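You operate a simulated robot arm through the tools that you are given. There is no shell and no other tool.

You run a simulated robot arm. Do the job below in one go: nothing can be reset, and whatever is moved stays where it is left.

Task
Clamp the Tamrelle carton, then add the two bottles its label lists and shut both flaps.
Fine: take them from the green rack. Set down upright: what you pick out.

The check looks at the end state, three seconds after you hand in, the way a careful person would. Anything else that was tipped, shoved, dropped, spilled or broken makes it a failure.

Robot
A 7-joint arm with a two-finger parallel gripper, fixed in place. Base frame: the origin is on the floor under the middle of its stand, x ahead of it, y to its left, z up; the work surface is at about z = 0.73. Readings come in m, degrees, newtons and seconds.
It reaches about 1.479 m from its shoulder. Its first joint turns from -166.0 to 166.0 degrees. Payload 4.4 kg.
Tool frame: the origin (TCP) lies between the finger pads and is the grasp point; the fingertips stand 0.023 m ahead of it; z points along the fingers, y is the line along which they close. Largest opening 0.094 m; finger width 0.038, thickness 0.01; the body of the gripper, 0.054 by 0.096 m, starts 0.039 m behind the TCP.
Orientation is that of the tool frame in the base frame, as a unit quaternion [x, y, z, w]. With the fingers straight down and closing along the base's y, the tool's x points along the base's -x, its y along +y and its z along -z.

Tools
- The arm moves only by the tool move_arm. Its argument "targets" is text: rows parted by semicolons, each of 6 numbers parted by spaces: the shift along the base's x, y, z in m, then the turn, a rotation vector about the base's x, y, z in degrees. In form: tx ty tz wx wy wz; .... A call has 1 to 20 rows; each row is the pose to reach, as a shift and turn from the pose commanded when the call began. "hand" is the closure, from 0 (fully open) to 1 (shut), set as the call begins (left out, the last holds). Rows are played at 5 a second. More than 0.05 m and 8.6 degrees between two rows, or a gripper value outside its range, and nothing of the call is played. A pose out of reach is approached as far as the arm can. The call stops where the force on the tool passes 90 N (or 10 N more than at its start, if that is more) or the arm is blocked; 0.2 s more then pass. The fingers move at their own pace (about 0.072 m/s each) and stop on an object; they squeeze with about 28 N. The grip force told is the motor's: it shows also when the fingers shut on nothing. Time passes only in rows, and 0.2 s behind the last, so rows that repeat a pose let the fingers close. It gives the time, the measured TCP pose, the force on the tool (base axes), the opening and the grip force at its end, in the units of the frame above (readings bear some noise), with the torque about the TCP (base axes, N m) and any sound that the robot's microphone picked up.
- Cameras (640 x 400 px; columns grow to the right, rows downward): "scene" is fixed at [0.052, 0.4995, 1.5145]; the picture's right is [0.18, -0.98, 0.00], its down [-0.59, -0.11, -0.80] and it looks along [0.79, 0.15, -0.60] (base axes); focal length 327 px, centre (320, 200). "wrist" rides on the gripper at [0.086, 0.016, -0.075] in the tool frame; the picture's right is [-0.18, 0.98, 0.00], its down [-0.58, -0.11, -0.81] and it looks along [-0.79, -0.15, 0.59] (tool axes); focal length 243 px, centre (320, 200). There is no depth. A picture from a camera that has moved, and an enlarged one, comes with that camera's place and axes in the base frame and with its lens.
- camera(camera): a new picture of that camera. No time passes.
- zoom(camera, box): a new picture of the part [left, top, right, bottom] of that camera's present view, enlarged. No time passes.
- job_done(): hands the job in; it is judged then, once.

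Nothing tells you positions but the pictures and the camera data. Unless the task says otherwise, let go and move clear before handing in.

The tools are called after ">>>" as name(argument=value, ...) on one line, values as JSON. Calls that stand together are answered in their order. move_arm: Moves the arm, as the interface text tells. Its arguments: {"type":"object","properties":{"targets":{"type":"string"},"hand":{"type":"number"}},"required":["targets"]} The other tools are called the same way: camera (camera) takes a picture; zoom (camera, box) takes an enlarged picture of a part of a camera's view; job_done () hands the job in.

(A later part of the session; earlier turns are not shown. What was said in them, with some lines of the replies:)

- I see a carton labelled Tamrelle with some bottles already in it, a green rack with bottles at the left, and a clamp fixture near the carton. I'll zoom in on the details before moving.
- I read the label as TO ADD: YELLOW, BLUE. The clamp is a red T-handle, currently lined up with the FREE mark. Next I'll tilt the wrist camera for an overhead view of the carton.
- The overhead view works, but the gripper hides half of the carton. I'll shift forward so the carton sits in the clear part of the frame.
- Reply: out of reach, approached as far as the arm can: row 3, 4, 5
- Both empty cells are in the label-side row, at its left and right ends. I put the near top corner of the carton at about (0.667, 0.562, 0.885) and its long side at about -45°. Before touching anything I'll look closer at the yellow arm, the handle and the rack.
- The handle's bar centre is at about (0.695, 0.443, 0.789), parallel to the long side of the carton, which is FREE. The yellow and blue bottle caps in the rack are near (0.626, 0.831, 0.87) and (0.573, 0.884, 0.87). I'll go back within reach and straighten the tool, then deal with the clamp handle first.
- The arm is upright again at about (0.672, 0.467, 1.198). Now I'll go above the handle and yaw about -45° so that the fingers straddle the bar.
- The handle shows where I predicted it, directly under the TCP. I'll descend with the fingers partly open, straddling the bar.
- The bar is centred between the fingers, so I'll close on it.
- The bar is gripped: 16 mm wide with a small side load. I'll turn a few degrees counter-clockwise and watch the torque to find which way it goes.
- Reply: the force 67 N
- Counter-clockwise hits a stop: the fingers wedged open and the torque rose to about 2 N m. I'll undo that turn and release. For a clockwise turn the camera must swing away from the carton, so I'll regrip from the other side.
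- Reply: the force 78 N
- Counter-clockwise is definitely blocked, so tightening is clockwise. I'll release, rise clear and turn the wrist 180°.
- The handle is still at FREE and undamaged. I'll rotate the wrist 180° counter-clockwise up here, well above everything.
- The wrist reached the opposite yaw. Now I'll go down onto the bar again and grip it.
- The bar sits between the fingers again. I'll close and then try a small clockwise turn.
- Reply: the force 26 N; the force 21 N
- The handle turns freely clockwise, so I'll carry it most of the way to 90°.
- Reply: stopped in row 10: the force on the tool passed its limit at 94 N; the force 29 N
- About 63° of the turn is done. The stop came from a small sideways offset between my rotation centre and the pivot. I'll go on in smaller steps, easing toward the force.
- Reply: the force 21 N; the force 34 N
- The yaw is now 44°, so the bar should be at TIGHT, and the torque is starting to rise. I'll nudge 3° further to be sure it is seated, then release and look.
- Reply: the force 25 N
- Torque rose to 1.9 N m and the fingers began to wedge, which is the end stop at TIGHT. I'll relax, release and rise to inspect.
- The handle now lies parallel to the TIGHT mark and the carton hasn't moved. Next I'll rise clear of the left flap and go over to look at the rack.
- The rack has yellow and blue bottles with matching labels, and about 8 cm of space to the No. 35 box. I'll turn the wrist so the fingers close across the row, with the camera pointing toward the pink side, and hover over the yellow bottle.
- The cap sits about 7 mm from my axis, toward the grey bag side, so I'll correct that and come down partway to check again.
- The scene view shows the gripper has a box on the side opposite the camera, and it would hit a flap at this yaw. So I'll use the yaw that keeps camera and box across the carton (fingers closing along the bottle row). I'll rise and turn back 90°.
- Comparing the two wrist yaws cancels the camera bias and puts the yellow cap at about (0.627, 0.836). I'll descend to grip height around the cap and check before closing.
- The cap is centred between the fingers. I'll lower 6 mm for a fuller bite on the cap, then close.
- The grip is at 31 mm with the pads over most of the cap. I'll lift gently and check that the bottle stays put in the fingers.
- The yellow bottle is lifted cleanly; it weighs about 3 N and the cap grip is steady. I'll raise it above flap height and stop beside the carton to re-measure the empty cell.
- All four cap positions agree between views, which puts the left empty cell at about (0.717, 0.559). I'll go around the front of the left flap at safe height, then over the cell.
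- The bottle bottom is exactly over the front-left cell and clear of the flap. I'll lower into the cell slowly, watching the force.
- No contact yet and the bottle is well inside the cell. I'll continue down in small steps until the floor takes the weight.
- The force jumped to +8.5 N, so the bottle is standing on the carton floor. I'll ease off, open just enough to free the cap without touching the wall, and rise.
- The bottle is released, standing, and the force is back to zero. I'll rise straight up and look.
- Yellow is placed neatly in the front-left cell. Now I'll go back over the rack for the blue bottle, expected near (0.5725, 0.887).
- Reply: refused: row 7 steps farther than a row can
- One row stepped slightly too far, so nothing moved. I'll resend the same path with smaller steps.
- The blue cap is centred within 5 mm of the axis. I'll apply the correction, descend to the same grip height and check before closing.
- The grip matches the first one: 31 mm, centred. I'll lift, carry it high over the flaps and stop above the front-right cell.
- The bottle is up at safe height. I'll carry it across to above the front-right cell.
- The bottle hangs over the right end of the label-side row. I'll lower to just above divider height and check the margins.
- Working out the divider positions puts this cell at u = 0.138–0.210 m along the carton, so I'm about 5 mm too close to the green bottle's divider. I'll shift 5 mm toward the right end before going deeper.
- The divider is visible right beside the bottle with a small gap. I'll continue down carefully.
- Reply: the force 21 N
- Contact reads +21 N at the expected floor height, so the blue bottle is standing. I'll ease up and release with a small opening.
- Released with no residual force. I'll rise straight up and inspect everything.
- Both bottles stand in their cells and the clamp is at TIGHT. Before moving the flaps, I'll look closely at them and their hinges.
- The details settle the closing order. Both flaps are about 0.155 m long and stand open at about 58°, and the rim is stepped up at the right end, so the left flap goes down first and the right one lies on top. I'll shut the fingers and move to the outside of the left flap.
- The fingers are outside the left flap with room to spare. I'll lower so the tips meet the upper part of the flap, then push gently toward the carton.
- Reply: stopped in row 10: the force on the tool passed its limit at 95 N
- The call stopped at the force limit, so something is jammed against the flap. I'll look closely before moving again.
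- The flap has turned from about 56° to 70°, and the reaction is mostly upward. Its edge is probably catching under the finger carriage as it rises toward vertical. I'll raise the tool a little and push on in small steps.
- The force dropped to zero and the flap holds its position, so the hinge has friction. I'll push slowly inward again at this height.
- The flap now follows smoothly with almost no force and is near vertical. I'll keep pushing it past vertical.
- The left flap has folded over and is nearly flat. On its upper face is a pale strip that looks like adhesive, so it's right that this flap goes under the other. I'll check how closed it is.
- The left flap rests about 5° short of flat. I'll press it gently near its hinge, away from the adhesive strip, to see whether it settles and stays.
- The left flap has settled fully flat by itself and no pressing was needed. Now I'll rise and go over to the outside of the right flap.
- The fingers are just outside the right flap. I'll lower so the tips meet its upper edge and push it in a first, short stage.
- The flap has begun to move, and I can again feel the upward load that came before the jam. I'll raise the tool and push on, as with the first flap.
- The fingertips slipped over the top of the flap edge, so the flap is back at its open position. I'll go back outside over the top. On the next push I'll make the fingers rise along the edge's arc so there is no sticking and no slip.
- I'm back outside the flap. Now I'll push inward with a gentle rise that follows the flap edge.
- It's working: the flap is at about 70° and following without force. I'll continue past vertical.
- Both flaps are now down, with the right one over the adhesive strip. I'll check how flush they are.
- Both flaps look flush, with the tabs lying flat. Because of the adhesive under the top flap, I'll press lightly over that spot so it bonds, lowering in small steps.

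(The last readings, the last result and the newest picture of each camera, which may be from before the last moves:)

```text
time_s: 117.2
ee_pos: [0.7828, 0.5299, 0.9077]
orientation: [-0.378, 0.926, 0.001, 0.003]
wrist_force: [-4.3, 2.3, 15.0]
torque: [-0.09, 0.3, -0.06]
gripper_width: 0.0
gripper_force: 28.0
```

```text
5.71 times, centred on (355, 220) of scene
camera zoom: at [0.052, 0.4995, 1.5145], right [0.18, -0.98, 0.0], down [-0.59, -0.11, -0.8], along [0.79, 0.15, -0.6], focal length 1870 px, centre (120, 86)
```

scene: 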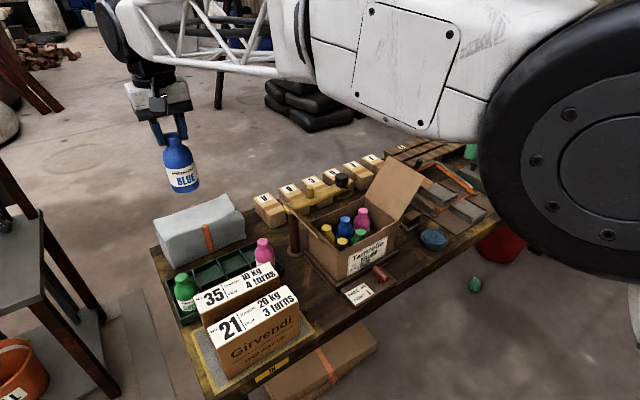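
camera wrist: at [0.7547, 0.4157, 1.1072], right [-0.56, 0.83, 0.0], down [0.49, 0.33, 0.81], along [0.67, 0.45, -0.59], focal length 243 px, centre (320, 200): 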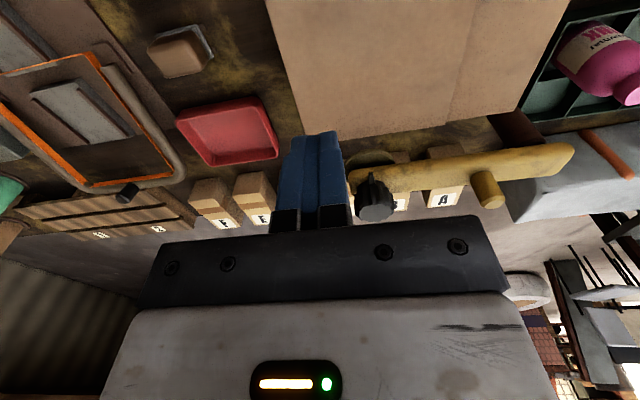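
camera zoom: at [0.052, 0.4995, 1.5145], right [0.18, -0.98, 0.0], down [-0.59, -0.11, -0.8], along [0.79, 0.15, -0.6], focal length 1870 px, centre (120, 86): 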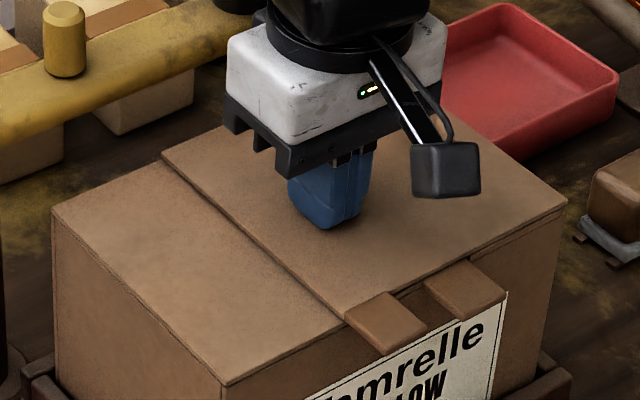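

There's contact at 15 N on the closed lid. I'll add a touch more pressure and hold for a second or so, then back off.

>>> move_arm(targets="0 0 -0.001 0 0 0; 0 0 -0.001 0 0 0; 0 0 -0.001 0 0 0; 0 0 -0.001 0 0 0; 0 0 -0.001 0 0 0; 0 0 -0.001 0 0 0; 0 0 -0.001 0 0 0")

```text
time_s: 118.8
ee_pos: [0.7819, 0.5304, 0.9064]
orientation: [-0.378, 0.926, 0.0, 0.004]
wrist_force: [-5.7, 5.6, 46.2]
torque: [-0.26, 0.5, -0.01]
gripper_width: 0.0001
gripper_force: 28.2
```

I pressed at 46 N for over a second. Now I'll lift straight off and move clear to inspect the whole scene.

>>> move_arm(targets="0 0 0.005 0 0 0; 0 0 0.03 0 0 0; 0 0 0.07 0 0 0; 0 0 0.115 0 0 0; 0 0 0.16 0 0 0; 0 0 0.205 0 0 0; 0 0 0.25 0 0 0; -0.03 -0.02 0.27 0 0 0; -0.065 -0.045 0.28 0 0 0; -0.1 -0.07 0.28 0 0 0; -0.135 -0.095 0.28 0 0 0; -0.17 -0.12 0.28 0 0 0; -0.2 -0.14 0.28 0 0 0; -0.2 -0.14 0.28 0 0 0")

>>> camera(camera="scene")

>>> camera(camera="wrist")

>>> zoom(camera="scene", box=[290, 170, 430, 310])

```text
time_s: 121.8
ee_pos: [0.5809, 0.391, 1.185]
orientation: [-0.379, 0.926, 0.0, 0.003]
wrist_force: [-0.8, 0.8, -0.6]
torque: [0.04, -0.04, 0.03]
gripper_width: 0.0
gripper_force: 27.7
```

```text
taken
```

scene: 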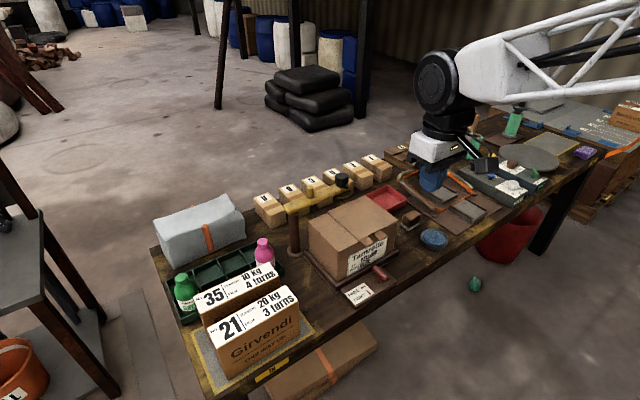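

```text
taken
camera wrist: at [0.5076, 0.3416, 1.2607], right [-0.56, 0.83, 0.0], down [0.49, 0.33, 0.81], along [0.67, 0.45, -0.59], focal length 243 px, centre (320, 200)
```

wrist: 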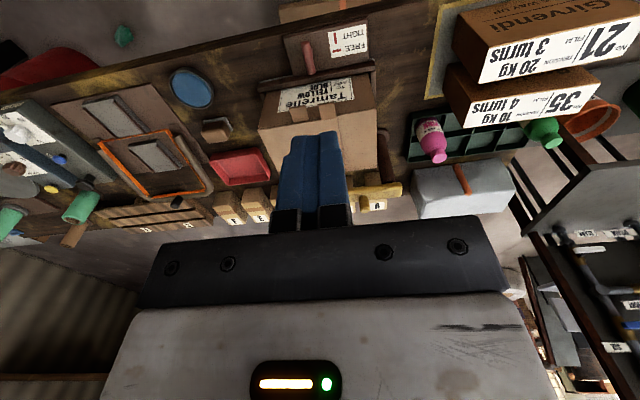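

```text
2.86 times, centred on (360, 240) of scene
camera zoom: at [0.052, 0.4995, 1.5145], right [0.18, -0.98, 0.0], down [-0.59, -0.11, -0.8], along [0.79, 0.15, -0.6], focal length 935 px, centre (206, 86)
```

zoom: 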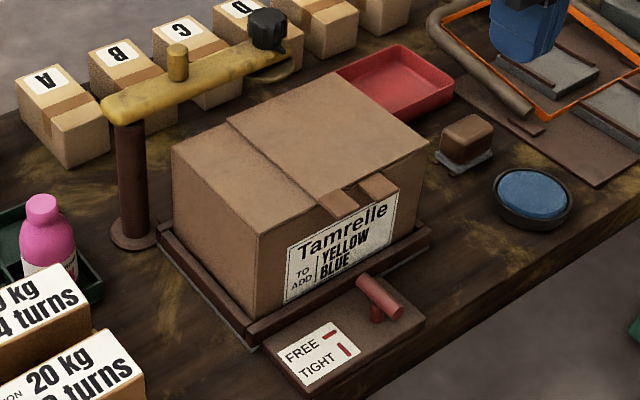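

The carton is closed and the handle is near TIGHT. I'll compare the handle's angle with the printed TIGHT mark more exactly before handing in.

>>> zoom(camera="scene", box=[340, 260, 400, 310])

>>> zoom(camera="wrist", box=[250, 0, 410, 120])

```text
8.00 times, centred on (370, 285) of scene
camera zoom: at [0.052, 0.4995, 1.5145], right [0.18, -0.98, 0.0], down [-0.59, -0.11, -0.8], along [0.79, 0.15, -0.6], focal length 2618 px, centre (-80, -480)
```

zoom: 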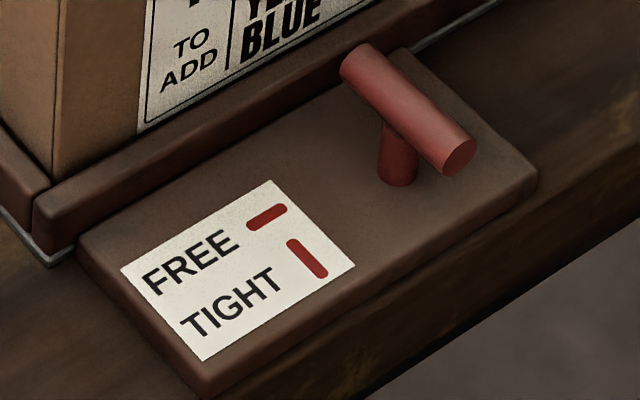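

```text
3.33 times, centred on (330, 60) of wrist
camera zoom: at [0.5076, 0.3416, 1.2607], right [-0.56, 0.83, 0.0], down [0.49, 0.33, 0.81], along [0.67, 0.45, -0.59], focal length 809 px, centre (287, 667)
```

zoom: 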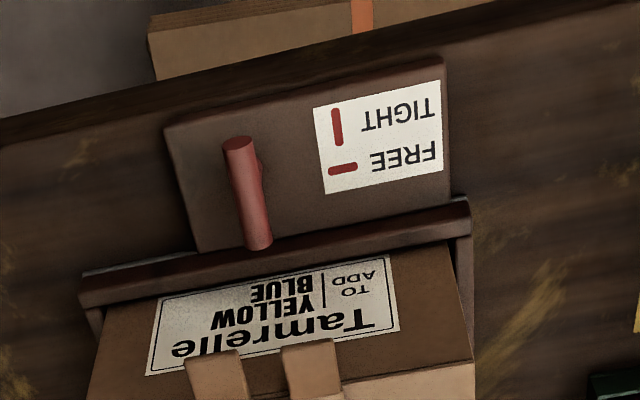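

The handle lies parallel to the TIGHT mark, both flaps lie flat, and the pink and green bottles in the rack are untouched and upright. I'll open the hand clear of everything, wait a moment and check once more that nothing moves.

>>> move_arm(targets="-0.02 -0.02 0.02 0 0 0; -0.04 -0.04 0.04 0 0 0; -0.05 -0.05 0.05 0 0 0; -0.05 -0.05 0.05 0 0 0; -0.05 -0.05 0.05 0 0 0; -0.05 -0.05 0.05 0 0 0; -0.05 -0.05 0.05 0 0 0; -0.05 -0.05 0.05 0 0 0; -0.05 -0.05 0.05 0 0 0; -0.05 -0.05 0.05 0 0 0; -0.05 -0.05 0.05 0 0 0; -0.05 -0.05 0.05 0 0 0", hand=0.3)

>>> zoom(camera="scene", box=[290, 170, 430, 310])

>>> zoom(camera="scene", box=[140, 170, 340, 390])

>>> zoom(camera="wrist", box=[160, 0, 560, 220])

```text
time_s: 124.5
ee_pos: [0.533, 0.3405, 1.2341]
orientation: [-0.378, 0.926, 0.0, 0.004]
wrist_force: [0.7, -0.2, -0.4]
torque: [0.0, -0.04, -0.02]
gripper_width: 0.0659
gripper_force: 0.0
```

```text
2.86 times, centred on (360, 240) of scene
camera zoom: at [0.052, 0.4995, 1.5145], right [0.18, -0.98, 0.0], down [-0.59, -0.11, -0.8], along [0.79, 0.15, -0.6], focal length 935 px, centre (206, 86)
```

zoom: 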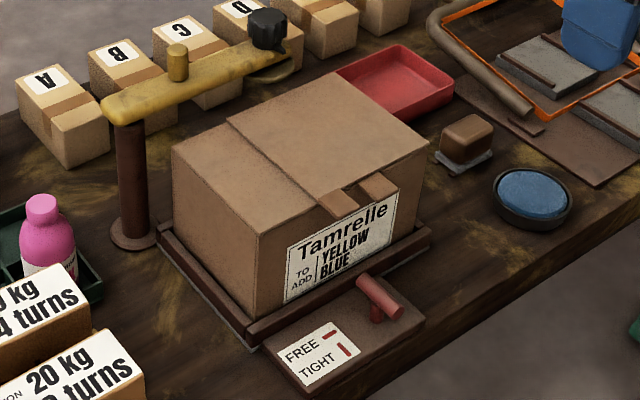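

```text
1.82 times, centred on (240, 280) of scene
camera zoom: at [0.052, 0.4995, 1.5145], right [0.18, -0.98, 0.0], down [-0.59, -0.11, -0.8], along [0.79, 0.15, -0.6], focal length 595 px, centre (466, 54)
```

zoom: 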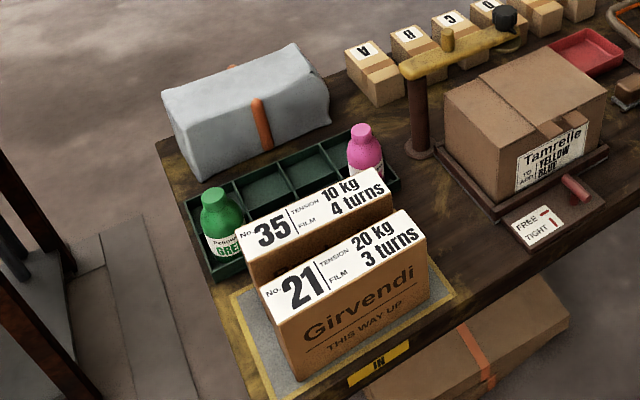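

```text
1.60 times, centred on (360, 110) of wrist
camera zoom: at [0.4589, 0.291, 1.31], right [-0.56, 0.83, 0.0], down [0.49, 0.33, 0.81], along [0.67, 0.45, -0.59], focal length 388 px, centre (256, 344)
```

zoom: 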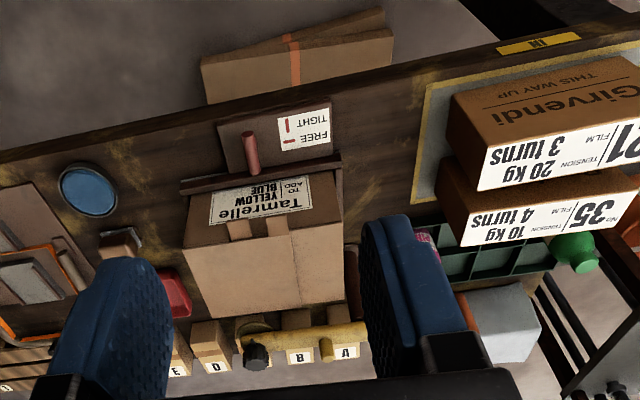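

The Tamrelle carton is clamped at TIGHT and the yellow and blue bottles from the green rack stand in its two empty cells. Both flaps lie flat and are staying shut. Everything else is where it was and the arm is clear, so I'm handing in.

>>> job_done()

```text
The job is handed in.
```

I clamped the Tamrelle carton, added the yellow and blue bottles its label lists, and shut both flaps. The job is handed in, but I haven't seen the check's result.

- **Clamp:** The red handle is turned to TIGHT. It was turned clockwise to its stop and lies parallel to the printed mark.
- **Bottles:** Both came from the green rack and stand upright in the two cells that were empty. The pink and green bottles are still upright in the rack.
- **Flaps:** The left flap is underneath and the right one is on top. I pressed the right flap onto the pale strip on the left flap, which I took to be adhesive. Both were still flat about six seconds later.

Three things went less cleanly than planned:
- My first try on the handle was the wrong way and hit its stop.
- Pushing the left flap tripped the force limit once.
- The fingers slipped over the right flap once before it folded.

I saw no damage from any of these, and nothing else looked moved in the final pictures.
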